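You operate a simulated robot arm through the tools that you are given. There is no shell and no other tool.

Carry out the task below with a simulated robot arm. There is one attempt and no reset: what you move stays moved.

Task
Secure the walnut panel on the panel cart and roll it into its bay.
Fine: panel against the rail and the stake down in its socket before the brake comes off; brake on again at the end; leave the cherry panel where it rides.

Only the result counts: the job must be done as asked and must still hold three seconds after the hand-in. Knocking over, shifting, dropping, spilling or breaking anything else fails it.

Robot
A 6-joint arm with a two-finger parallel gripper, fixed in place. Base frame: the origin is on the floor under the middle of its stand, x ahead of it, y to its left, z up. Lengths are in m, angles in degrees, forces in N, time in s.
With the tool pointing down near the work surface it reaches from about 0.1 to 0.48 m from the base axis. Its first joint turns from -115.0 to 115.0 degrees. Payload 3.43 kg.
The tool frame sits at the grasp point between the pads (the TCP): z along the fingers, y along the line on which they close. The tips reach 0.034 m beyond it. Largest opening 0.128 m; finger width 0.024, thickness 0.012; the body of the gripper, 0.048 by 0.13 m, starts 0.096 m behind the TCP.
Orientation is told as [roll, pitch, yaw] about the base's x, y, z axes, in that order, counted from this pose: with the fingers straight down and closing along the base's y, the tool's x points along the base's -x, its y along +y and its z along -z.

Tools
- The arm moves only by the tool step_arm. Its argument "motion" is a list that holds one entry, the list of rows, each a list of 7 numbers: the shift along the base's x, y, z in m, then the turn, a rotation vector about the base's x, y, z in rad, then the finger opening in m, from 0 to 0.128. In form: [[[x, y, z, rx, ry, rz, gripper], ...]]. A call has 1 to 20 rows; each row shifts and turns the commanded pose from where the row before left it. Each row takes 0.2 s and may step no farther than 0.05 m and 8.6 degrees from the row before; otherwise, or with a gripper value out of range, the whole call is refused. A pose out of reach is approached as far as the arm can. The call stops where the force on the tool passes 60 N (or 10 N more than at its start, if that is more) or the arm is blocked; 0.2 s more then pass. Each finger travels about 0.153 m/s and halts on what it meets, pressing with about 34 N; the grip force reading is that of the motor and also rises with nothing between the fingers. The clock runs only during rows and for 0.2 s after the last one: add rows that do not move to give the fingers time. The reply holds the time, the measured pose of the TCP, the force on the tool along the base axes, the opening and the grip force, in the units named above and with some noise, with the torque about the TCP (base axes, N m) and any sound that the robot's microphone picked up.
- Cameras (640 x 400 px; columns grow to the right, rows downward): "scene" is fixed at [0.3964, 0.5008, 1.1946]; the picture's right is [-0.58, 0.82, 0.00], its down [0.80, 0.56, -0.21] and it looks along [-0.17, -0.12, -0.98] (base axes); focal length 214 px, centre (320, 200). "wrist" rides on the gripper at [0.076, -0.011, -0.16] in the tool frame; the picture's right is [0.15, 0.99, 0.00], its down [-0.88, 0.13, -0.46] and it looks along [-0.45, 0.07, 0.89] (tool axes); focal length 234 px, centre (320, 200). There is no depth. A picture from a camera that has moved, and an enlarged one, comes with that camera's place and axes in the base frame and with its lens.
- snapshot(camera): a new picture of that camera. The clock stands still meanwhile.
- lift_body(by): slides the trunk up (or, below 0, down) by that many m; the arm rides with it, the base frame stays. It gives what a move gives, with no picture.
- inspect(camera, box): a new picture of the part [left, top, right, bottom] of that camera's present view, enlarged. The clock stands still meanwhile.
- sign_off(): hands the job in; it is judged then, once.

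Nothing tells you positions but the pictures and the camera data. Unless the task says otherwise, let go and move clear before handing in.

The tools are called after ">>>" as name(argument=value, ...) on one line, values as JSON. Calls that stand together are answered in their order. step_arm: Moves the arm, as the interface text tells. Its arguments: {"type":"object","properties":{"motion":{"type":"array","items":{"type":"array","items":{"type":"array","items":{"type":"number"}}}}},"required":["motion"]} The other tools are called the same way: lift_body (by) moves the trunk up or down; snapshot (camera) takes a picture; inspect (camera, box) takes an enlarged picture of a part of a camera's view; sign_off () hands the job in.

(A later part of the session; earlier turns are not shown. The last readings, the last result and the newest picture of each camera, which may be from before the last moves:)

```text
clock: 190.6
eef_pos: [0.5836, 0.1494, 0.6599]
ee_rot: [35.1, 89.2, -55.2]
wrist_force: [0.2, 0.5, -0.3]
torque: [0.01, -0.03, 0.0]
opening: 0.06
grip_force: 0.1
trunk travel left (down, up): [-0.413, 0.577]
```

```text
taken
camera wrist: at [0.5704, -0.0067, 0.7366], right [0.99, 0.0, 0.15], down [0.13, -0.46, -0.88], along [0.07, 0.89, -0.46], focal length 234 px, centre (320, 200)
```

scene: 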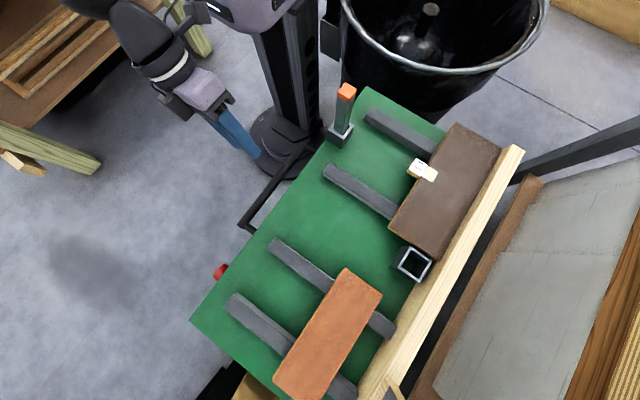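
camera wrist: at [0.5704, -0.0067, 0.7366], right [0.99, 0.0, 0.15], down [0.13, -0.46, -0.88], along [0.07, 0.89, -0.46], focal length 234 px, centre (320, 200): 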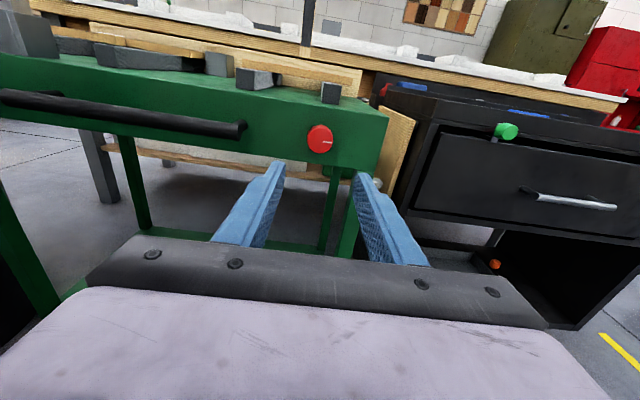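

>>> inspect(camera="wrist", box=[290, 115, 350, 160])

```text
8.89 times, centred on (320, 138) of wrist
camera zoom: at [0.5704, -0.0067, 0.7366], right [0.99, 0.0, 0.15], down [0.13, -0.46, -0.88], along [0.07, 0.89, -0.46], focal length 2082 px, centre (320, 756)
```

zoom: 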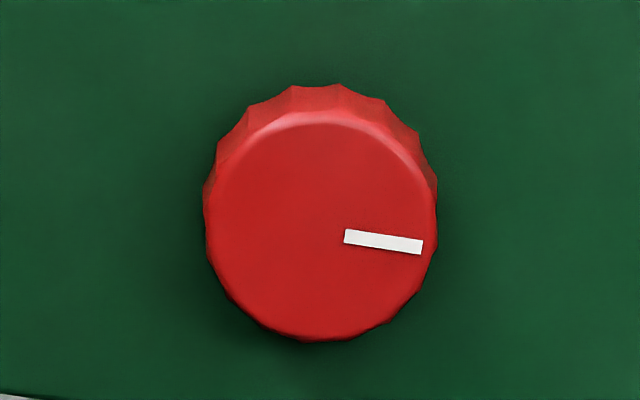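

The red dial is centred within about 2 mm of the tool axis. Moving in so the fingers straddle it.

>>> step_arm(motion=[[[-0.001, 0.033, -0.002, 0, 0, 0, 0.065], [0, 0.034, 0, 0, 0, 0, 0.065], [0, 0.034, 0, 0, 0, 0, 0.065], [0, 0.034, 0, 0, 0, 0, 0.065], [0, 0.034, 0, 0, 0, 0, 0.065]]])

>>> snapshot(camera="wrist")

```text
clock: 191.8
eef_pos: [0.5834, 0.3176, 0.6565]
ee_rot: [32.0, 89.4, -58.4]
wrist_force: [-0.4, 0.1, -0.7]
torque: [-0.01, 0.01, 0.0]
opening: 0.0646
grip_force: 0.0
trunk travel left (down, up): [-0.413, 0.577]
```

```text
taken
camera wrist: at [0.57, 0.1612, 0.7341], right [0.99, 0.0, 0.15], down [0.13, -0.46, -0.88], along [0.07, 0.89, -0.46], focal length 234 px, centre (320, 200)
```

wrist: 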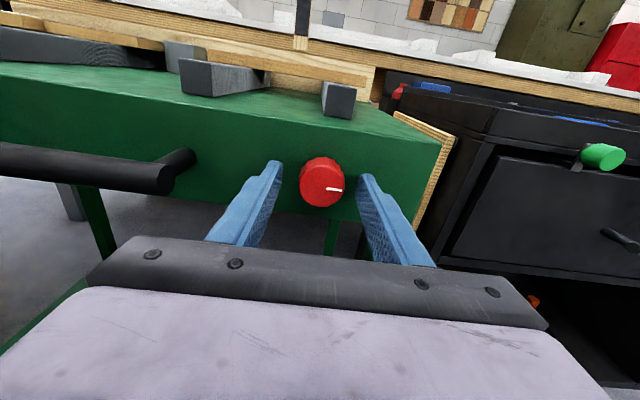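

>>> step_arm(motion=[[[0, 0.004, 0, 0, 0, 0, 0.065], [0, 0, 0, 0, 0, 0, 0.045], [0, 0, 0, 0, 0, 0, 0.03], [0, 0, 0, 0, 0, 0, 0.03], [0, 0, 0, 0, 0, 0, 0.03]]])

>>> inspect(camera="wrist", box=[250, 130, 400, 240])

```text
clock: 193.0
eef_pos: [0.5853, 0.3214, 0.657]
ee_rot: [36.3, 89.3, -54.1]
wrist_force: [15.6, 7.2, 2.4]
torque: [-0.23, -0.05, 0.17]
opening: 0.0396
grip_force: 45.5
trunk travel left (down, up): [-0.413, 0.577]
```

```text
3.64 times, centred on (325, 185) of wrist
camera zoom: at [0.5711, 0.1655, 0.7342], right [0.99, -0.01, 0.15], down [0.13, -0.47, -0.88], along [0.08, 0.89, -0.46], focal length 852 px, centre (302, 254)
```

zoom: 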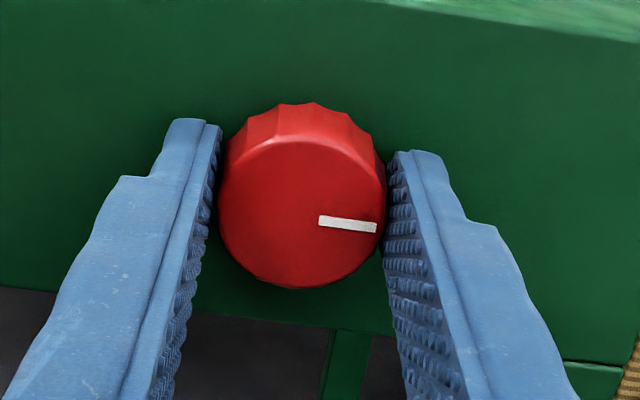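

Gripped. First a small counter-clockwise test turn.

>>> step_arm(motion=[[[0.002, 0, 0, 0, 0, 0, 0.03], [0, 0, 0, 0, -0.06, 0, 0.03], [0, 0, 0, 0, -0.06, 0, 0.03], [0, 0, 0, 0, 0, 0, 0.03]]])

>>> inspect(camera="wrist", box=[250, 130, 400, 240])

```text
clock: 194.0
eef_pos: [0.5846, 0.3227, 0.6574]
ee_rot: [86.0, 82.7, -4.2]
wrist_force: [8.0, -0.9, 1.7]
torque: [0.16, 0.0, 0.65]
opening: 0.0395
grip_force: 45.1
trunk travel left (down, up): [-0.413, 0.577]
```

```text
3.64 times, centred on (325, 185) of wrist
camera zoom: at [0.5624, 0.1653, 0.7321], right [0.96, 0.0, 0.27], down [0.24, -0.46, -0.85], along [0.13, 0.89, -0.45], focal length 852 px, centre (302, 254)
```

zoom: 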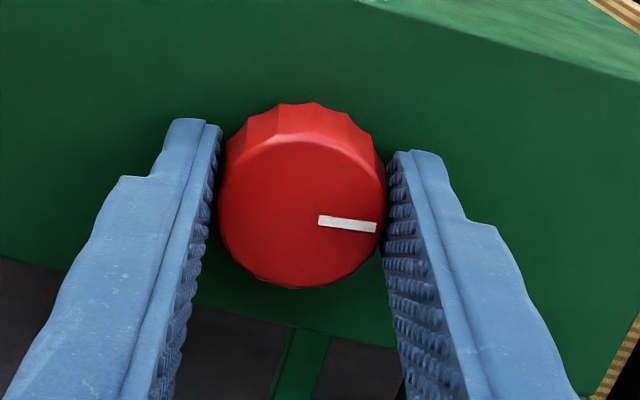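

The red dial also turns freely with the gripper. I'll bring its pointer counter-clockwise up to 12 o'clock.

>>> step_arm(motion=[[[0.001, 0, 0, 0, -0.12, 0, 0.03], [0, 0, 0, 0, -0.12, 0, 0.03], [0, 0, 0, 0, -0.12, 0, 0.03], [0, 0, 0, 0, -0.12, 0, 0.03], [0, 0, 0, 0, 0, 0, 0.03]]])

>>> inspect(camera="wrist", box=[250, 130, 400, 240])

```text
clock: 195.2
eef_pos: [0.5836, 0.3234, 0.6567]
ee_rot: [89.3, 55.1, -0.9]
wrist_force: [-14.6, -7.9, -4.0]
torque: [-0.49, 0.02, 0.57]
opening: 0.0397
grip_force: 44.4
trunk travel left (down, up): [-0.413, 0.577]
```

```text
3.64 times, centred on (325, 185) of wrist
camera zoom: at [0.5299, 0.1662, 0.7136], right [0.73, 0.0, 0.69], down [0.61, -0.46, -0.65], along [0.32, 0.89, -0.34], focal length 852 px, centre (302, 254)
```

zoom: 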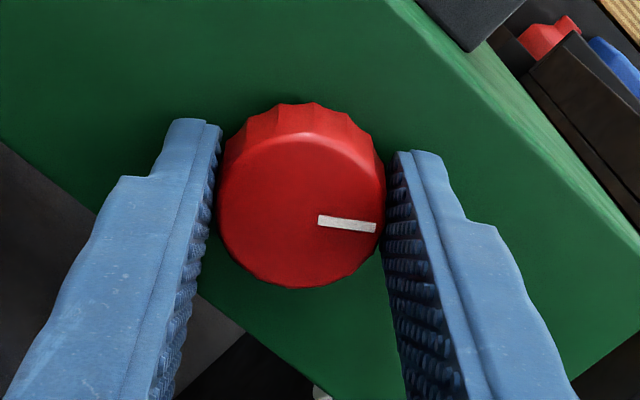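

>>> step_arm(motion=[[[-0.002, -0.001, 0, 0, -0.12, 0, 0.03], [0, 0, 0, 0, -0.12, 0, 0.03], [0, 0, 0, 0, -0.12, 0, 0.03], [0, 0, 0, 0, -0.12, 0, 0.03], [0, 0, 0, 0, 0, 0, 0.03]]])

>>> inspect(camera="wrist", box=[250, 130, 400, 240])

```text
clock: 196.4
eef_pos: [0.5826, 0.3227, 0.6556]
ee_rot: [89.7, 27.6, -0.6]
wrist_force: [-7.7, 3.4, -7.9]
torque: [-0.8, 0.04, 0.06]
opening: 0.0397
grip_force: 45.0
trunk travel left (down, up): [-0.413, 0.577]
```

```text
3.64 times, centred on (325, 185) of wrist
camera zoom: at [0.5087, 0.1663, 0.682], right [0.33, 0.0, 0.94], down [0.84, -0.46, -0.29], along [0.44, 0.89, -0.15], focal length 852 px, centre (302, 254)
```

zoom: 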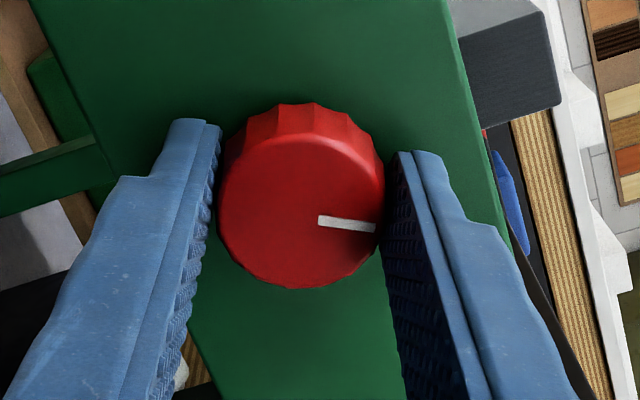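

>>> step_arm(motion=[[[-0.001, 0, 0.001, 0, -0.12, 0, 0.03], [0, 0, 0, 0, -0.12, 0, 0.03], [0, 0, 0, 0, -0.12, 0, 0.03], [0, 0, 0, 0, -0.12, 0, 0.03], [0, 0, 0, 0, 0, 0, 0.03]]])

>>> inspect(camera="wrist", box=[250, 130, 400, 240])

```text
clock: 197.6
eef_pos: [0.5839, 0.3227, 0.6553]
ee_rot: [89.9, 0.3, -0.5]
wrist_force: [-6.1, 5.1, -19.9]
torque: [0.18, 0.01, -1.1]
opening: 0.0395
grip_force: 44.5
trunk travel left (down, up): [-0.413, 0.577]
```

```text
3.64 times, centred on (325, 185) of wrist
camera zoom: at [0.5052, 0.166, 0.6445], right [-0.14, 0.0, 0.99], down [0.88, -0.46, 0.13], along [0.46, 0.89, 0.06], focal length 852 px, centre (302, 254)
```

zoom: 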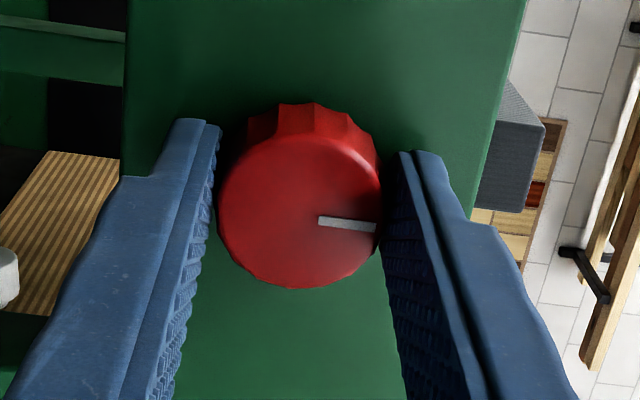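

The red pointer is now up. While still holding the dial I'll push gently in +y to feel if the cart rolls.

>>> step_arm(motion=[[[0, 0.003, 0, 0, 0, 0, 0.03], [0, 0.003, 0, 0, 0, 0, 0.03], [0, 0, 0, 0, 0, 0, 0.03]]])

```text
clock: 198.4
eef_pos: [0.5819, 0.3284, 0.6556]
ee_rot: [89.9, 0.4, -0.5]
wrist_force: [-0.1, -8.2, -20.8]
torque: [-0.3, -0.01, 0.65]
opening: 0.0395
grip_force: 45.0
trunk travel left (down, up): [-0.413, 0.577]
```

It moved 6 mm with only 8 N. Checking whether the cart itself moved or the fingers just slid on the dial.

>>> snapshot(camera="scene")

>>> inspect(camera="scene", box=[380, 230, 476, 290])

>>> inspect(camera="wrist", box=[250, 130, 400, 240])

```text
taken
```

scene: 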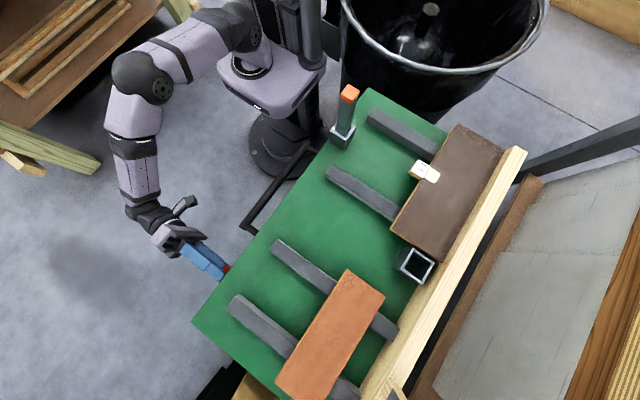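

```text
6.67 times, centred on (428, 260) of scene
camera zoom: at [0.3964, 0.5008, 1.1946], right [-0.58, 0.82, 0.0], down [0.8, 0.56, -0.21], along [-0.17, -0.12, -0.98], focal length 1430 px, centre (-400, -200)
```

zoom: 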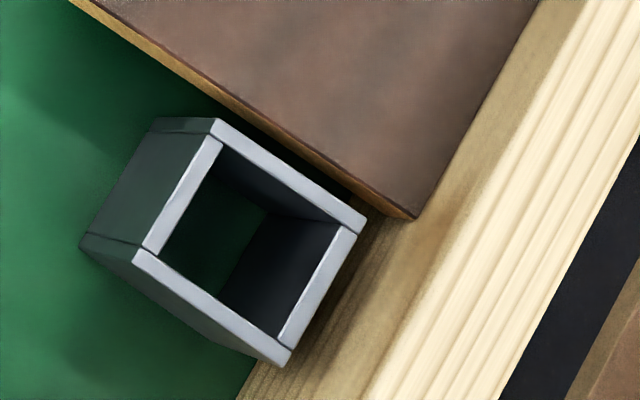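

```text
3.64 times, centred on (325, 185) of wrist
camera zoom: at [0.5051, 0.1712, 0.6445], right [-0.14, 0.0, 0.99], down [0.88, -0.46, 0.13], along [0.46, 0.89, 0.06], focal length 852 px, centre (302, 254)
```

zoom: 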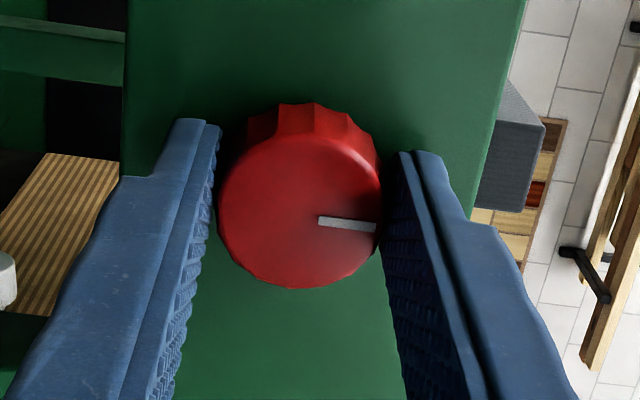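

The cart rolled about 5 mm with little force and the wrist view shows the dial unchanged in the grip – so red is the brake and it is now off. Before rolling further I'd like to find where the bay ends, so I'll look at the gap behind the rail and the neighbouring cart.

>>> inspect(camera="scene", box=[440, 140, 600, 260])

>>> inspect(camera="scene", box=[360, 260, 520, 400])

>>> inspect(camera="scene", box=[160, 280, 340, 400])

```text
3.33 times, centred on (520, 200) of scene
camera zoom: at [0.3964, 0.5008, 1.1946], right [-0.58, 0.82, 0.0], down [0.8, 0.56, -0.21], along [-0.17, -0.12, -0.98], focal length 715 px, centre (-347, 200)
```

zoom: 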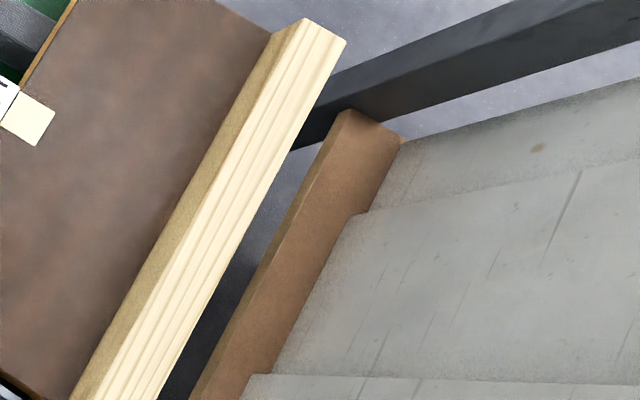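

```text
2.86 times, centred on (440, 330) of scene
camera zoom: at [0.3964, 0.5008, 1.1946], right [-0.58, 0.82, 0.0], down [0.8, 0.56, -0.21], along [-0.17, -0.12, -0.98], focal length 613 px, centre (-23, -171)
```

zoom: 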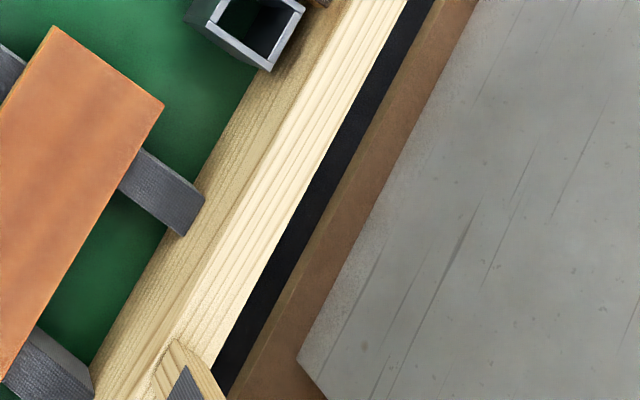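

```text
3.33 times, centred on (250, 340) of scene
camera zoom: at [0.3964, 0.5008, 1.1946], right [-0.58, 0.82, 0.0], down [0.8, 0.56, -0.21], along [-0.17, -0.12, -0.98], focal length 715 px, centre (553, -267)
```

zoom: 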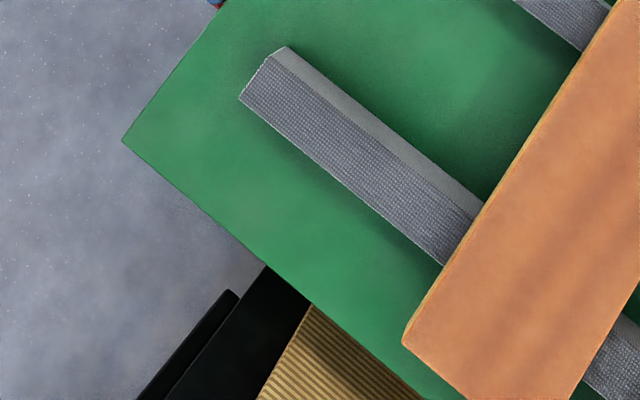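

I see only bare floor behind the rail; the neighbouring tool cart's front stands at y≈0.48, about 0.12 m further in than this cart's front (0.367). I'll release the red dial and go to the handle to roll the cart in carefully.

>>> step_arm(motion=[[[0, -0.003, 0, 0, 0, 0, 0.03], [0, 0, 0, 0, 0, 0, 0.065], [0, 0, 0, 0, 0, 0, 0.065], [0, -0.03, 0, 0, 0, 0, 0.065], [0, -0.03, 0, 0, 0, 0, 0.065], [0, -0.03, 0, 0, 0, 0, 0.065], [0, -0.03, 0, 0, 0, 0, 0.065]]])

>>> snapshot(camera="wrist")

```text
clock: 200.0
eef_pos: [0.5827, 0.2059, 0.6583]
ee_rot: [90.2, 0.2, -0.5]
wrist_force: [0.0, 0.5, -0.4]
torque: [0.02, 0.01, 0.01]
opening: 0.0648
grip_force: 0.0
trunk travel left (down, up): [-0.413, 0.577]
```

```text
taken
camera wrist: at [0.5042, 0.0487, 0.6462], right [-0.14, 0.0, 0.99], down [0.88, -0.46, 0.13], along [0.46, 0.89, 0.07], focal length 234 px, centre (320, 200)
```

wrist: 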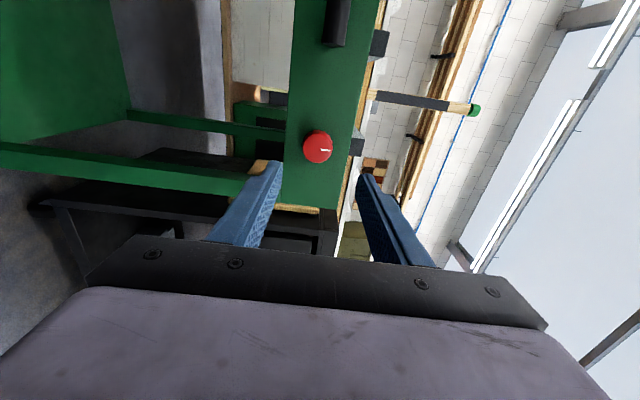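

>>> inspect(camera="wrist", box=[200, 50, 500, 200])

>>> inspect(camera="wrist", box=[225, 75, 300, 125])

```text
2.13 times, centred on (350, 125) of wrist
camera zoom: at [0.5042, 0.0487, 0.6462], right [-0.14, 0.0, 0.99], down [0.88, -0.46, 0.13], along [0.46, 0.89, 0.07], focal length 500 px, centre (256, 360)
```

zoom: 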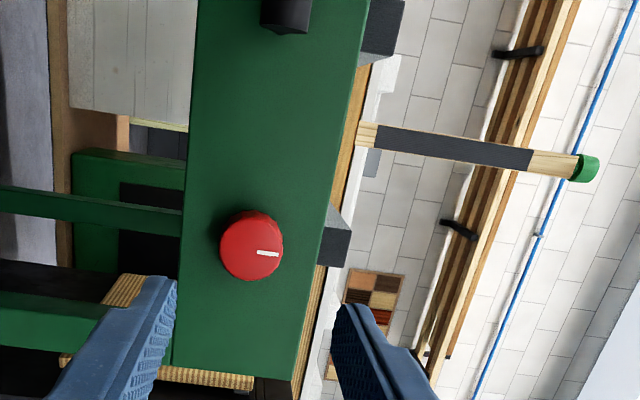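

```text
8.00 times, centred on (262, 100) of wrist
camera zoom: at [0.5042, 0.0487, 0.6462], right [-0.14, 0.0, 0.99], down [0.88, -0.46, 0.13], along [0.46, 0.89, 0.07], focal length 1873 px, centre (780, 1000)
```

zoom: 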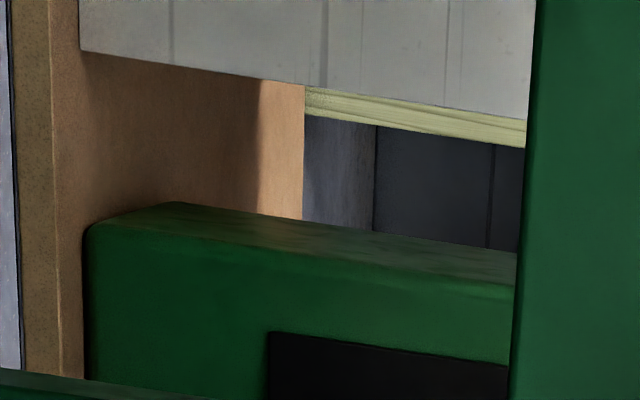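

The post rides on the rail and the red pointer is up. Now to the handle: shifting over to its middle, tilting the tool 45° with fingers set to straddle the bar.

>>> step_arm(motion=[[[-0.043, 0.002, 0.015, -0.131, 0, 0, 0.045], [-0.043, 0.002, 0.015, -0.131, 0, 0, 0.045], [-0.043, 0.004, 0.015, -0.131, 0, 0, 0.045], [-0.043, 0.004, 0.015, -0.131, 0, 0, 0.045], [-0.043, 0.004, 0.015, -0.131, 0, 0, 0.045], [-0.043, 0.004, 0.012, -0.131, 0, 0, 0.045]]])

>>> snapshot(camera="wrist")

```text
clock: 201.4
eef_pos: [0.3228, 0.2243, 0.7439]
ee_rot: [45.1, -0.2, -0.6]
wrist_force: [0.5, -0.6, -0.1]
torque: [0.07, 0.0, 0.03]
opening: 0.0453
grip_force: 0.1
trunk travel left (down, up): [-0.413, 0.577]
```

```text
taken
camera wrist: at [0.2449, 0.1056, 0.8485], right [-0.14, 0.7, 0.7], down [0.88, -0.24, 0.42], along [0.46, 0.67, -0.58], focal length 234 px, centre (320, 200)
```

wrist: 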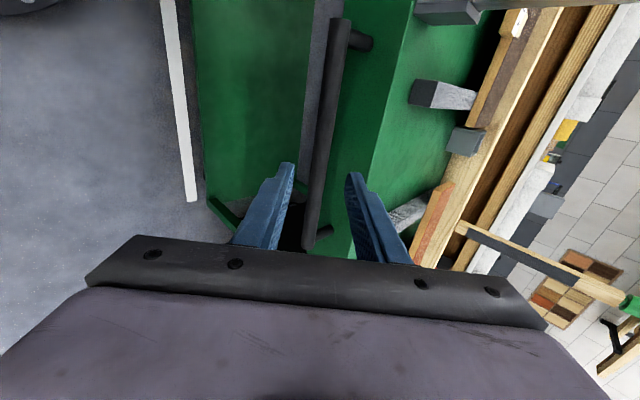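

>>> step_arm(motion=[[[0, 0.0286, -0.026, 0, 0, 0, 0.045], [0, 0.0286, -0.026, 0, 0, 0, 0.045], [0, 0.0286, -0.026, 0, 0, 0, 0.045]]])

>>> inspect(camera="wrist", box=[230, 100, 430, 280])

```text
clock: 202.2
eef_pos: [0.323, 0.3089, 0.6663]
ee_rot: [45.3, -0.2, -0.5]
wrist_force: [-0.1, -0.8, 0.3]
torque: [-0.01, 0.0, 0.0]
opening: 0.0451
grip_force: 0.1
trunk travel left (down, up): [-0.413, 0.577]
```

```text
2.22 times, centred on (330, 190) of wrist
camera zoom: at [0.2447, 0.1902, 0.7706], right [-0.14, 0.7, 0.7], down [0.88, -0.24, 0.42], along [0.46, 0.67, -0.58], focal length 520 px, centre (298, 222)
```

zoom: 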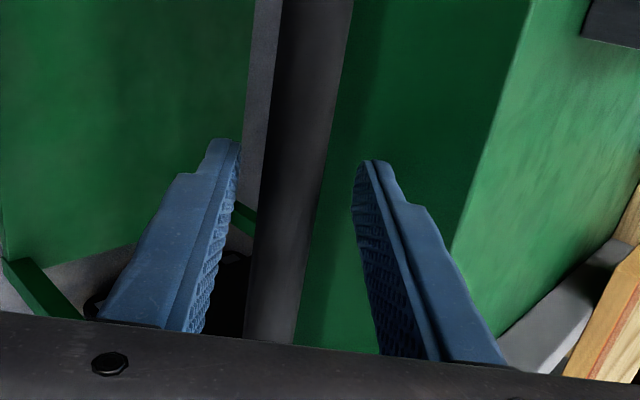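

The bar is between the fingers. Closing on it.

>>> step_arm(motion=[[[0, 0, 0, 0, 0, 0, 0.025], [0, 0, 0, 0, 0, 0, 0.01], [0, 0, 0, 0, 0, 0, 0.0], [0, 0, 0, 0, 0, 0, 0.0]]])

```text
clock: 203.2
eef_pos: [0.3243, 0.3077, 0.6638]
ee_rot: [44.9, -0.1, -0.4]
wrist_force: [-1.5, -8.7, -24.0]
torque: [-0.24, -1.22, -0.61]
opening: 0.0215
grip_force: 44.9
trunk travel left (down, up): [-0.413, 0.577]
```

Gripped. Relaxing the small vertical offset, then pushing +y slowly.

>>> step_arm(motion=[[[0, 0, -0.003, 0, 0, 0, 0.0], [0, 0.004, 0, 0, 0, 0, 0.0], [0, 0.005, 0, 0, 0, 0, 0.0], [0, 0.005, 0, 0, 0, 0, 0.0], [0, 0.005, 0, 0, 0, 0, 0.0]]])

>>> snapshot(camera="scene")

```text
clock: 204.4
eef_pos: [0.3228, 0.3297, 0.6641]
ee_rot: [45.1, -0.1, -0.3]
wrist_force: [-7.3, -5.9, -9.9]
torque: [-0.18, 0.04, 0.63]
opening: 0.0217
grip_force: 44.8
trunk travel left (down, up): [-0.413, 0.577]
```

```text
taken
```

scene: 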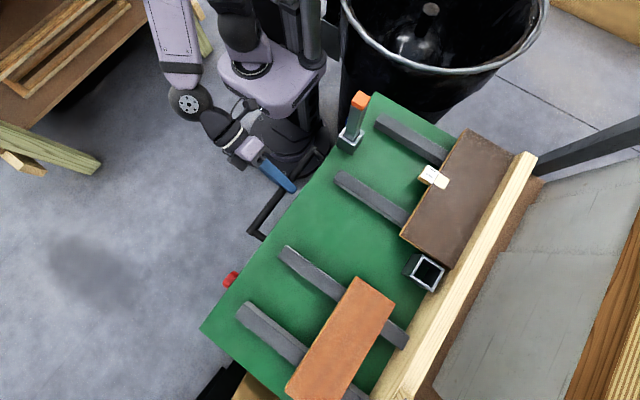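

The cart rolls smoothly with a light push and the load stays put. Continuing in small steps.

>>> step_arm(motion=[[[0, 0.005, 0, 0, 0, 0, 0.0], [0, 0.005, 0, 0, 0, 0, 0.0], [0, 0.005, 0, 0, 0, 0, 0.0], [0, 0.005, 0, 0, 0, 0, 0.0], [0, 0.005, 0, 0, 0, 0, 0.0], [0, 0.005, 0, 0, 0, 0, 0.0]]])

>>> snapshot(camera="scene")

>>> snapshot(camera="wrist")

```text
clock: 205.8
eef_pos: [0.323, 0.3598, 0.6649]
ee_rot: [45.2, -0.2, -0.4]
wrist_force: [-10.3, -5.9, -9.6]
torque: [-0.17, 0.17, 0.74]
opening: 0.0217
grip_force: 45.1
trunk travel left (down, up): [-0.413, 0.577]
```

```text
taken
```

scene: 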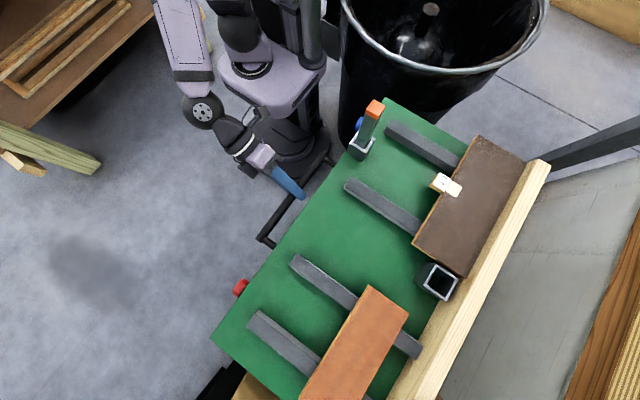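

```text
taken
camera wrist: at [0.2453, 0.2412, 0.7687], right [-0.14, 0.7, 0.7], down [0.88, -0.24, 0.42], along [0.46, 0.67, -0.58], focal length 234 px, centre (320, 200)
```

wrist: 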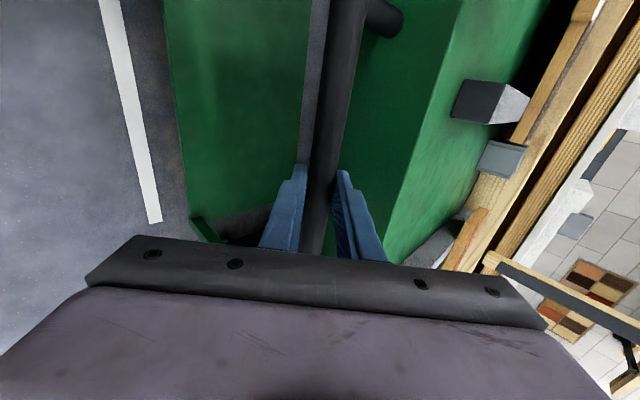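

>>> step_arm(motion=[[[0, 0.005, 0, 0, 0, 0, 0.0], [0, 0.005, 0, 0, 0, 0, 0.0], [0, 0.005, 0, 0, 0, 0, 0.0], [0, 0.005, 0, 0, 0, 0, 0.0], [0, 0.005, 0, 0, 0, 0, 0.0], [0, 0.005, 0, 0, 0, 0, 0.0]]])

>>> snapshot(camera="scene")

```text
clock: 207.2
eef_pos: [0.3224, 0.3908, 0.664]
ee_rot: [45.2, -0.3, -0.6]
wrist_force: [-11.3, -7.0, -2.4]
torque: [-0.16, 0.46, 0.77]
opening: 0.0217
grip_force: 45.2
trunk travel left (down, up): [-0.413, 0.577]
```

```text
taken
```

scene: 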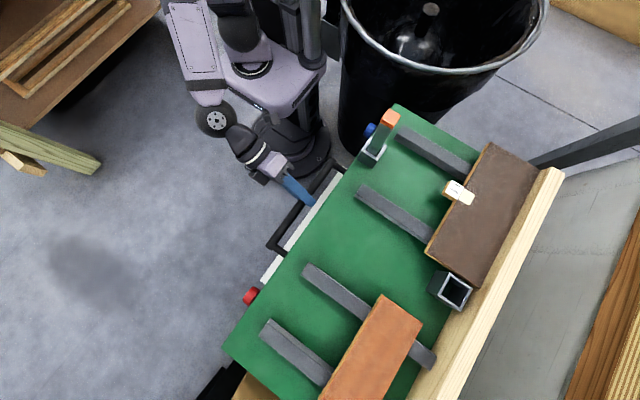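

>>> step_arm(motion=[[[0, 0.005, 0, 0, 0, 0, 0.0], [0, 0.005, 0, 0, 0, 0, 0.0], [0, 0.005, 0, 0, 0, 0, 0.0], [0, 0.005, 0, 0, 0, 0, 0.0], [0, 0.005, 0, 0, 0, 0, 0.0], [0, 0.005, 0, 0, 0, 0, 0.0]]])

>>> snapshot(camera="scene")

>>> snapshot(camera="wrist")

```text
clock: 208.6
eef_pos: [0.3226, 0.4198, 0.6637]
ee_rot: [45.1, -0.2, -0.5]
wrist_force: [-12.9, -6.0, -10.7]
torque: [-0.21, -0.44, 0.03]
opening: 0.0216
grip_force: 44.6
trunk travel left (down, up): [-0.413, 0.577]
```

```text
taken
```

scene: 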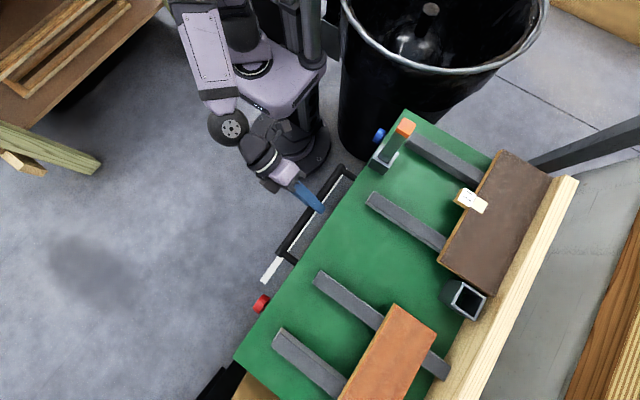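

```text
taken
camera wrist: at [0.2452, 0.3018, 0.7686], right [-0.14, 0.7, 0.7], down [0.88, -0.24, 0.42], along [0.46, 0.67, -0.58], focal length 234 px, centre (320, 200)
```

wrist: 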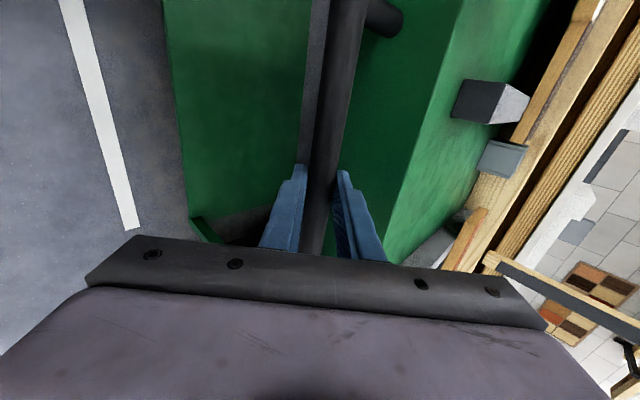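

Travel is now about 0.12 m: the front is level with the neighbouring cart's front (y≈0.485) and handle and deck are fully behind the white line. I'll probe further for an end stop, slowly, since I can always roll back.

>>> step_arm(motion=[[[0, 0.005, 0, 0, 0, 0, 0.0], [0, 0.005, 0, 0, 0, 0, 0.0], [0, 0.005, 0, 0, 0, 0, 0.0], [0, 0.005, 0, 0, 0, 0, 0.0]]])

>>> inspect(camera="scene", box=[400, 120, 640, 400])

```text
clock: 209.6
eef_pos: [0.3227, 0.441, 0.6641]
ee_rot: [45.0, -0.2, -0.4]
wrist_force: [-12.4, -6.1, -8.8]
torque: [-0.17, -0.18, 0.21]
opening: 0.0218
grip_force: 45.1
trunk travel left (down, up): [-0.413, 0.577]
```

```text
1.43 times, centred on (520, 260) of scene
camera zoom: at [0.3964, 0.5008, 1.1946], right [-0.58, 0.82, 0.0], down [0.8, 0.56, -0.21], along [-0.17, -0.12, -0.98], focal length 306 px, centre (34, 114)
```

zoom: 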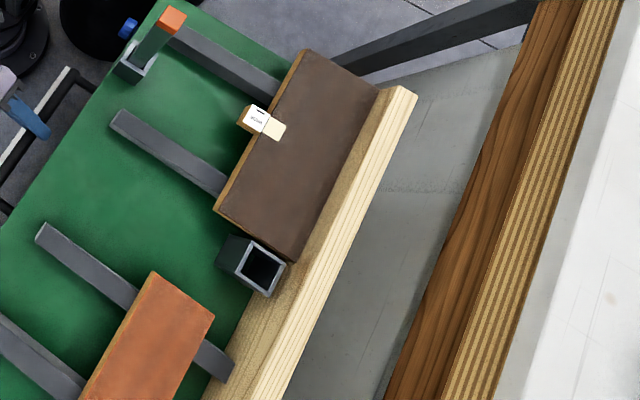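

>>> step_arm(motion=[[[0, 0.005, 0, 0, 0, 0, 0.0], [0, 0.005, 0, 0, 0, 0, 0.0], [0, 0.005, 0, 0, 0, 0, 0.0], [0, 0.005, 0, 0, 0, 0, 0.0]]])

>>> snapshot(camera="wrist")

>>> snapshot(camera="scene")

```text
clock: 210.6
eef_pos: [0.3234, 0.4607, 0.6636]
ee_rot: [45.1, -0.2, -0.4]
wrist_force: [-15.0, -6.1, -7.6]
torque: [-0.08, -0.38, -0.25]
opening: 0.0218
grip_force: 45.1
trunk travel left (down, up): [-0.413, 0.577]
```

```text
taken
camera wrist: at [0.2454, 0.3415, 0.7686], right [-0.14, 0.7, 0.7], down [0.88, -0.24, 0.42], along [0.46, 0.67, -0.58], focal length 234 px, centre (320, 200)
```

wrist: 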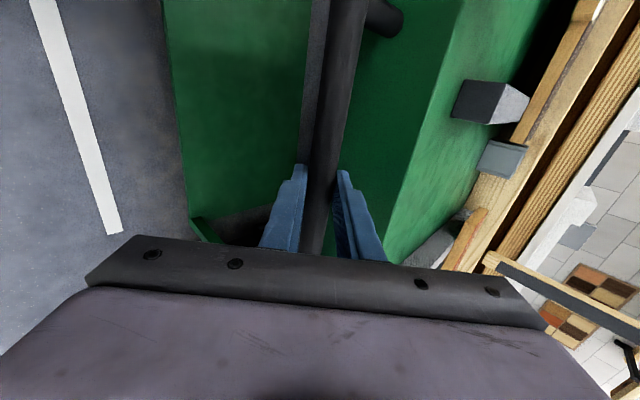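

```text
taken
```

scene: 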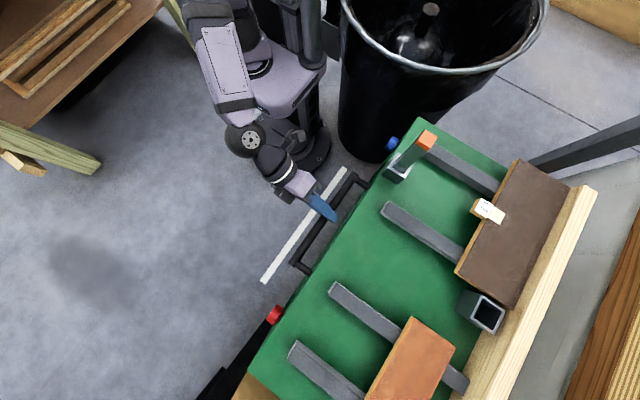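

>>> step_arm(motion=[[[0, 0.005, 0, 0, 0, 0, 0.0], [0, 0.005, 0, 0, 0, 0, 0.0], [0, 0.005, 0, 0, 0, 0, 0.0], [0, 0.005, 0, 0, 0, 0, 0.0]]])

>>> inspect(camera="scene", box=[180, 240, 400, 400])

>>> inspect(camera="scene", box=[430, 120, 640, 400])

```text
clock: 211.6
eef_pos: [0.3242, 0.4784, 0.663]
ee_rot: [45.0, -0.1, -0.5]
wrist_force: [-8.9, -6.2, -7.7]
torque: [-0.18, 0.43, 0.75]
opening: 0.0218
grip_force: 45.0
trunk travel left (down, up): [-0.413, 0.577]
```

```text
2.50 times, centred on (290, 320) of scene
camera zoom: at [0.3964, 0.5008, 1.1946], right [-0.58, 0.82, 0.0], down [0.8, 0.56, -0.21], along [-0.17, -0.12, -0.98], focal length 536 px, centre (395, -100)
```

zoom: 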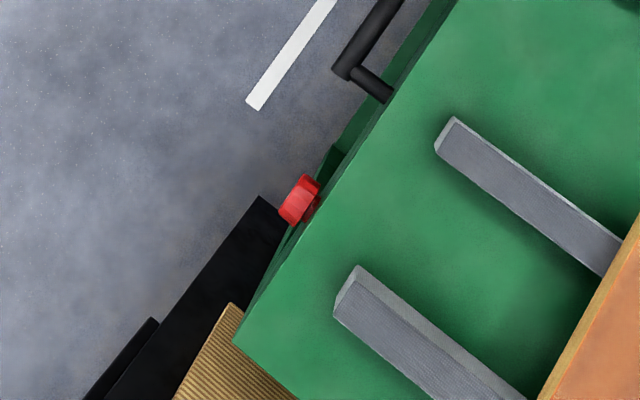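

```text
1.43 times, centred on (535, 260) of scene
camera zoom: at [0.3964, 0.5008, 1.1946], right [-0.58, 0.82, 0.0], down [0.8, 0.56, -0.21], along [-0.17, -0.12, -0.98], focal length 306 px, centre (13, 114)
```

zoom: 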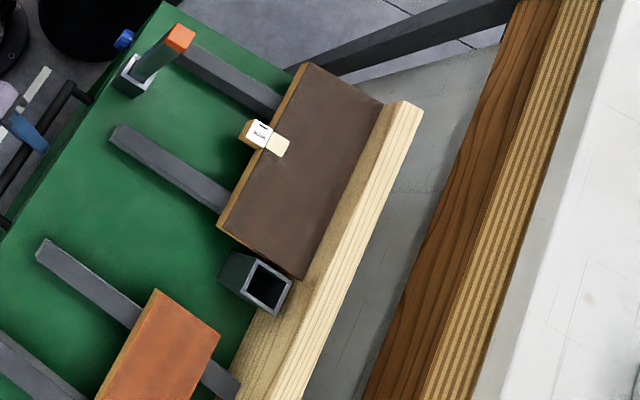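

No stop yet at 0.18 m; the load rides steadily. I'll keep probing slowly toward the bench, watching the force for a stop.

>>> step_arm(motion=[[[0, 0.005, 0, 0, 0, 0, 0.0], [0, 0.005, 0, 0, 0, 0, 0.0], [0, 0.005, 0, 0, 0, 0, 0.0], [0, 0.004, 0, 0, 0, 0, 0.0]]])

>>> snapshot(camera="wrist")

>>> snapshot(camera="scene")

```text
clock: 212.6
eef_pos: [0.3228, 0.4977, 0.6637]
ee_rot: [45.1, -0.1, -0.3]
wrist_force: [-6.9, -6.7, -8.3]
torque: [-0.23, 0.64, 1.09]
opening: 0.0216
grip_force: 45.6
trunk travel left (down, up): [-0.413, 0.577]
```

```text
taken
camera wrist: at [0.2454, 0.3795, 0.7687], right [-0.14, 0.7, 0.7], down [0.88, -0.24, 0.42], along [0.46, 0.67, -0.58], focal length 234 px, centre (320, 200)
```

wrist: 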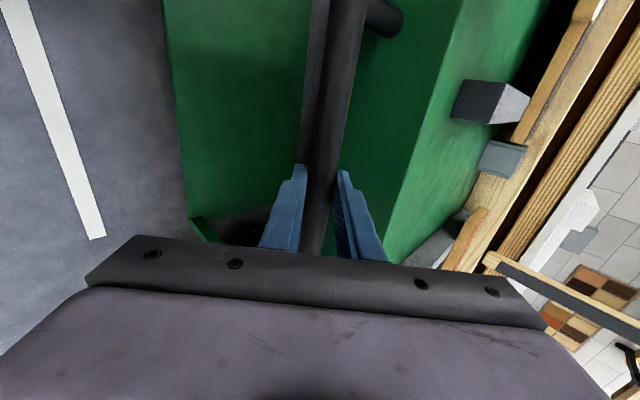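

```text
taken
```

scene: 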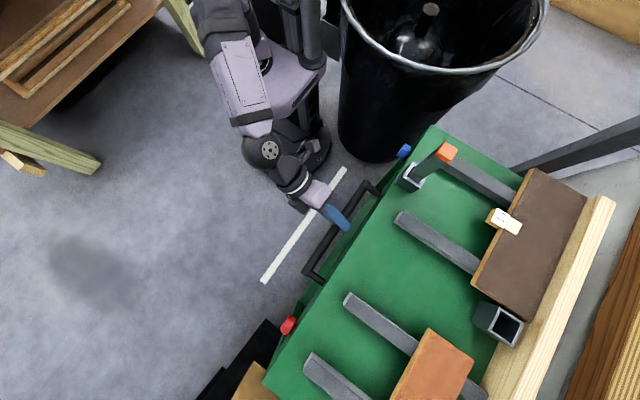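

>>> inspect(camera="wrist", box=[420, 60, 640, 300])

>>> inspect(camera="scene", box=[480, 160, 640, 400])

```text
1.67 times, centred on (530, 180) of wrist
camera zoom: at [0.2454, 0.3795, 0.7687], right [-0.14, 0.7, 0.7], down [0.88, -0.24, 0.42], along [0.46, 0.67, -0.58], focal length 390 px, centre (-30, 233)
```

zoom: 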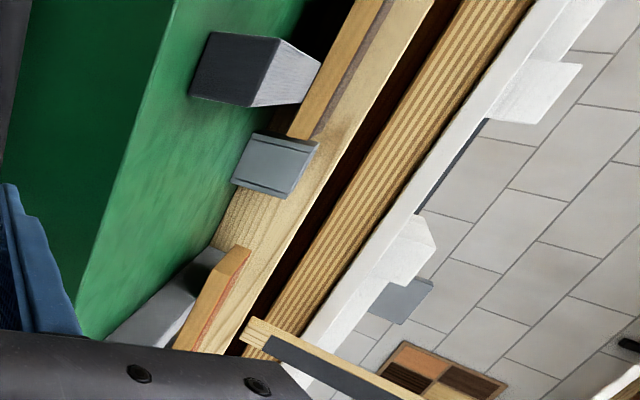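

```text
1.67 times, centred on (560, 280) of scene
camera zoom: at [0.3964, 0.5008, 1.1946], right [-0.58, 0.82, 0.0], down [0.8, 0.56, -0.21], along [-0.17, -0.12, -0.98], focal length 358 px, centre (-80, 67)
```

zoom: 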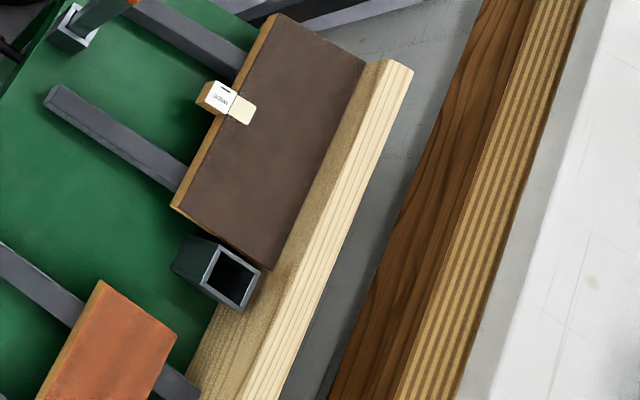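

The rail is now about 5 cm from the bench front. I'll probe a little further in small steps in case there is a stop just before the bench.

>>> step_arm(motion=[[[0, 0.004, 0, 0, 0, 0, 0.0], [0, 0.004, 0, 0, 0, 0, 0.0], [0, 0.004, 0, 0, 0, 0, 0.0], [0, 0.004, 0, 0, 0, 0, 0.0], [0, 0.004, 0, 0, 0, 0, 0.0]]])

>>> inspect(camera="scene", box=[480, 160, 640, 400])

```text
clock: 213.8
eef_pos: [0.3238, 0.5183, 0.6637]
ee_rot: [45.1, -0.2, -0.5]
wrist_force: [-7.3, -7.1, -8.9]
torque: [-0.11, 0.36, 0.65]
opening: 0.0217
grip_force: 45.0
trunk travel left (down, up): [-0.413, 0.577]
```

```text
1.67 times, centred on (560, 280) of scene
camera zoom: at [0.3964, 0.5008, 1.1946], right [-0.58, 0.82, 0.0], down [0.8, 0.56, -0.21], along [-0.17, -0.12, -0.98], focal length 358 px, centre (-80, 67)
```

zoom: 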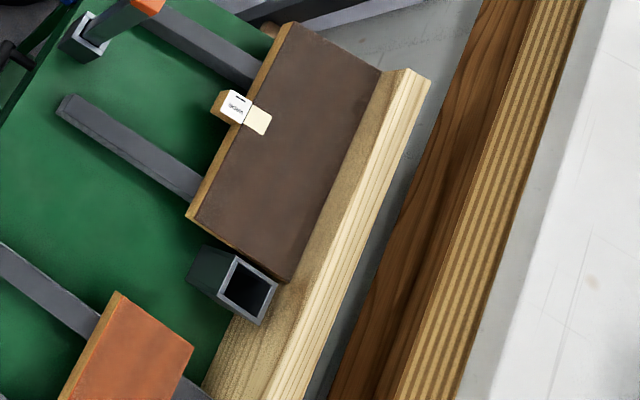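

>>> step_arm(motion=[[[0, 0.003, 0, 0, 0, 0, 0.0], [0, 0.003, 0, 0, 0, 0, 0.0], [0, 0.003, 0, 0, 0, 0, 0.0], [0, 0.003, 0, 0, 0, 0, 0.0]]])

>>> inspect(camera="scene", box=[480, 160, 640, 400])

>>> snapshot(camera="wrist")

```text
clock: 214.8
eef_pos: [0.3247, 0.525, 0.6608]
ee_rot: [44.7, 0.0, -0.5]
wrist_force: [-2.3, -52.6, -5.1]
torque: [-0.5, -0.29, 0.47]
opening: 0.0219
grip_force: 44.6
trunk travel left (down, up): [-0.413, 0.577]
```

```text
1.67 times, centred on (560, 280) of scene
camera zoom: at [0.3964, 0.5008, 1.1946], right [-0.58, 0.82, 0.0], down [0.8, 0.56, -0.21], along [-0.17, -0.12, -0.98], focal length 358 px, centre (-80, 67)
```

zoom: 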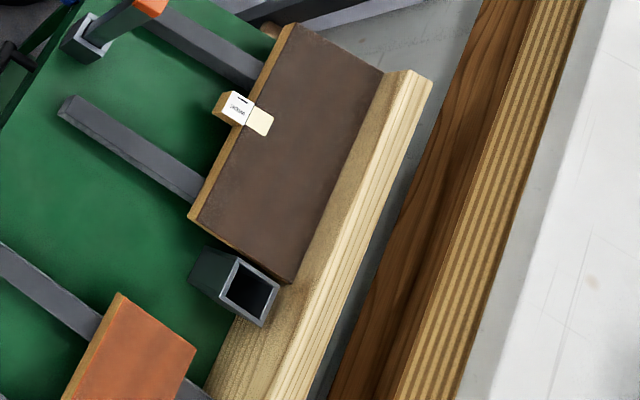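

```text
taken
camera wrist: at [0.2463, 0.4069, 0.7661], right [-0.14, 0.7, 0.7], down [0.88, -0.24, 0.42], along [0.46, 0.67, -0.58], focal length 234 px, centre (320, 200)
```

wrist: 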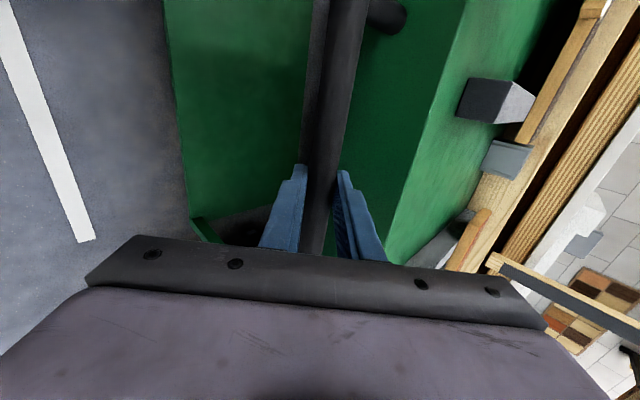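

A firm stop at about 0.22 m of travel, with the panel still on the rail and a visible gap to the bench – this is the end of the bay. I'll relax the push and let go of the handle.

>>> step_arm(motion=[[[0, -0.004, 0, 0, 0, 0, 0.0], [0, -0.002, 0.003, 0, 0, 0, 0.0], [0, 0, 0, 0, 0, 0, 0.03], [0, 0, 0, 0, 0, 0, 0.045], [0, 0, 0, 0, 0, 0, 0.045]]])

>>> inspect(camera="wrist", box=[230, 100, 430, 280])

```text
clock: 216.0
eef_pos: [0.3238, 0.5252, 0.6677]
ee_rot: [45.4, -0.3, -0.5]
wrist_force: [-0.8, -0.2, 0.0]
torque: [0.01, 0.01, 0.02]
opening: 0.0449
grip_force: 0.0
trunk travel left (down, up): [-0.413, 0.577]
```

```text
2.22 times, centred on (330, 190) of wrist
camera zoom: at [0.2457, 0.4066, 0.7719], right [-0.14, 0.7, 0.7], down [0.88, -0.24, 0.42], along [0.46, 0.68, -0.58], focal length 520 px, centre (298, 222)
```

zoom: 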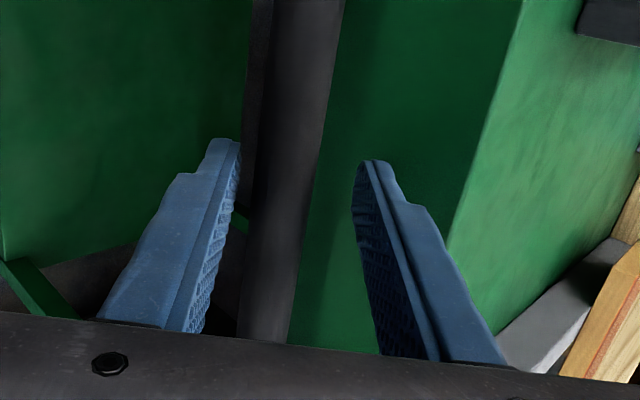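

Free. Retreating along the tool axis.

>>> step_arm(motion=[[[0, -0.025, 0.025, 0, 0, 0, 0.045], [0, -0.028, 0.028, 0, 0, 0, 0.045], [0, -0.028, 0.028, 0, 0, 0, 0.045], [0, -0.03, 0.025, 0, 0, 0, 0.045]]])

>>> snapshot(camera="wrist")

>>> snapshot(camera="scene")

```text
clock: 217.0
eef_pos: [0.3247, 0.4146, 0.7737]
ee_rot: [45.1, -0.4, -0.5]
wrist_force: [-0.9, 0.8, -0.3]
torque: [-0.01, 0.02, 0.04]
opening: 0.0453
grip_force: 0.0
trunk travel left (down, up): [-0.413, 0.577]
```

```text
taken
camera wrist: at [0.2463, 0.2958, 0.8784], right [-0.14, 0.7, 0.7], down [0.88, -0.24, 0.42], along [0.46, 0.67, -0.58], focal length 234 px, centre (320, 200)
```

wrist: 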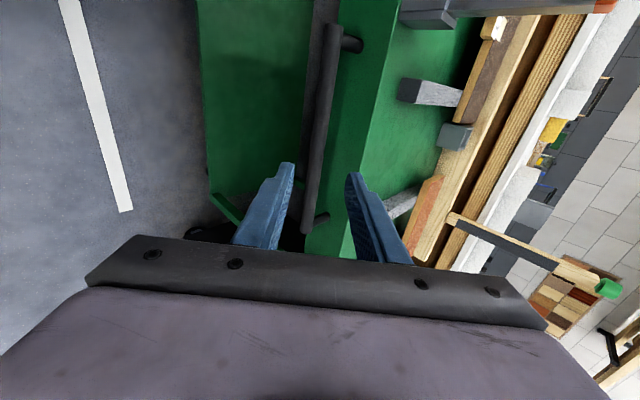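

```text
taken
```

scene: 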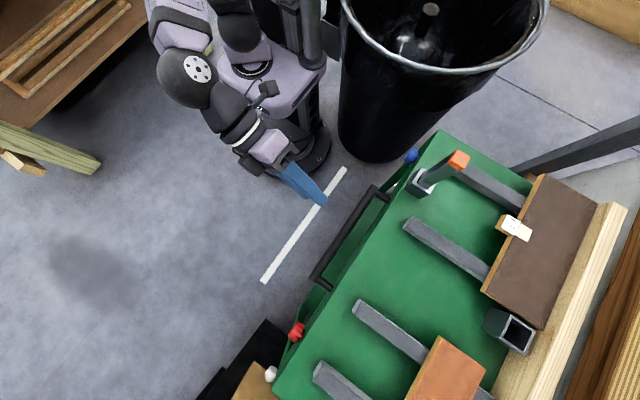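

The cart rests in the bay behind the line with its load in place. Now the brake: the red dial is at about (0.583, y 0.56–0.575, z 0.657). I'll go level in front of it, and lower the trunk so the arm can reach farther.

>>> step_arm(motion=[[[0.0375, -0.019, 0, 0.131, 0, 0, 0.065], [0.0375, -0.019, 0, 0.131, 0, 0, 0.065], [0.0375, -0.019, 0, 0.131, 0, 0, 0.065], [0.0375, -0.019, 0, 0.131, 0, 0, 0.065], [0.0375, -0.019, 0, 0.131, 0, 0, 0.065], [0.0375, -0.019, 0, 0.131, 0, 0, 0.065]]])

```text
clock: 218.4
eef_pos: [0.5488, 0.2999, 0.7754]
ee_rot: [90.4, 0.2, -0.5]
wrist_force: [-0.9, 0.4, 1.4]
torque: [-0.01, 0.0, -0.06]
opening: 0.0648
grip_force: 0.1
trunk travel left (down, up): [-0.413, 0.577]
```

>>> lift_body(by=-0.3)

>>> snapshot(camera="wrist")

```text
clock: 221.4
eef_pos: [0.5486, 0.3014, 0.4743]
ee_rot: [90.2, 0.2, -0.6]
wrist_force: [-0.2, 1.0, 0.4]
torque: [0.0, 0.01, 0.03]
opening: 0.0652
grip_force: 0.0
trunk travel left (down, up): [-0.113, 0.877]
```

```text
taken
camera wrist: at [0.4712, 0.144, 0.4633], right [-0.14, 0.0, 0.99], down [0.88, -0.46, 0.13], along [0.46, 0.89, 0.07], focal length 234 px, centre (320, 200)
```

wrist: 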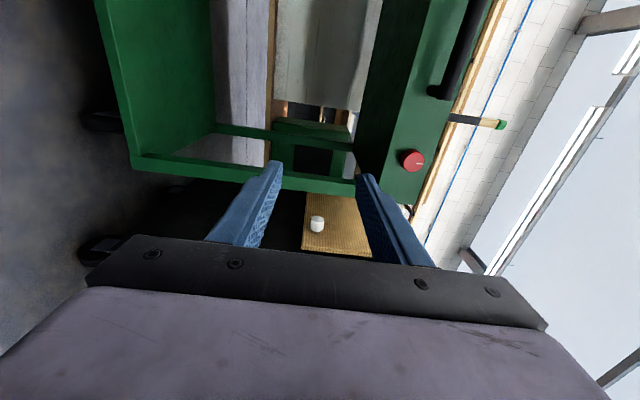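

>>> step_arm(motion=[[[0.0085, 0, 0.046, 0, 0, 0, 0.065], [0.0085, 0, 0.046, 0, 0, 0, 0.065], [0.0085, 0, 0.046, 0, 0, 0, 0.065], [0.0085, 0, 0.045, 0, 0, 0, 0.065]]])

>>> snapshot(camera="wrist")

```text
clock: 222.4
eef_pos: [0.5822, 0.3023, 0.6591]
ee_rot: [90.2, 0.2, -0.5]
wrist_force: [0.7, -0.4, -0.3]
torque: [0.03, 0.04, 0.02]
opening: 0.0648
grip_force: 0.0
trunk travel left (down, up): [-0.113, 0.877]
```

```text
taken
camera wrist: at [0.5041, 0.1445, 0.6479], right [-0.14, 0.0, 0.99], down [0.88, -0.46, 0.13], along [0.46, 0.89, 0.07], focal length 234 px, centre (320, 200)
```

wrist: 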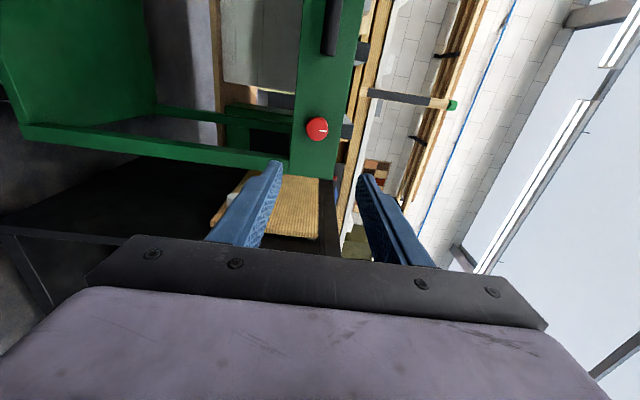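

>>> inspect(camera="wrist", box=[290, 105, 345, 155])

```text
8.00 times, centred on (318, 130) of wrist
camera zoom: at [0.5041, 0.1445, 0.6479], right [-0.14, 0.0, 0.99], down [0.88, -0.46, 0.13], along [0.46, 0.89, 0.07], focal length 1873 px, centre (340, 760)
```

zoom: 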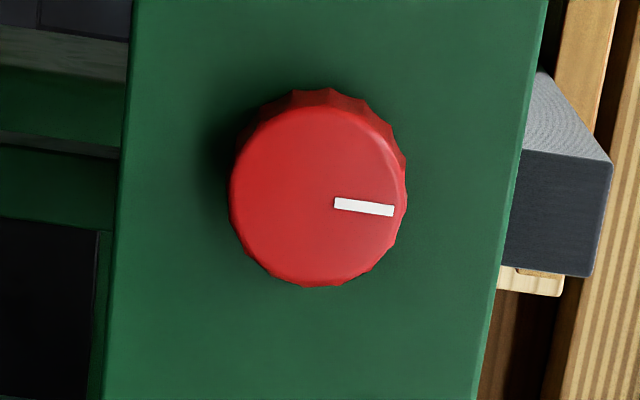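

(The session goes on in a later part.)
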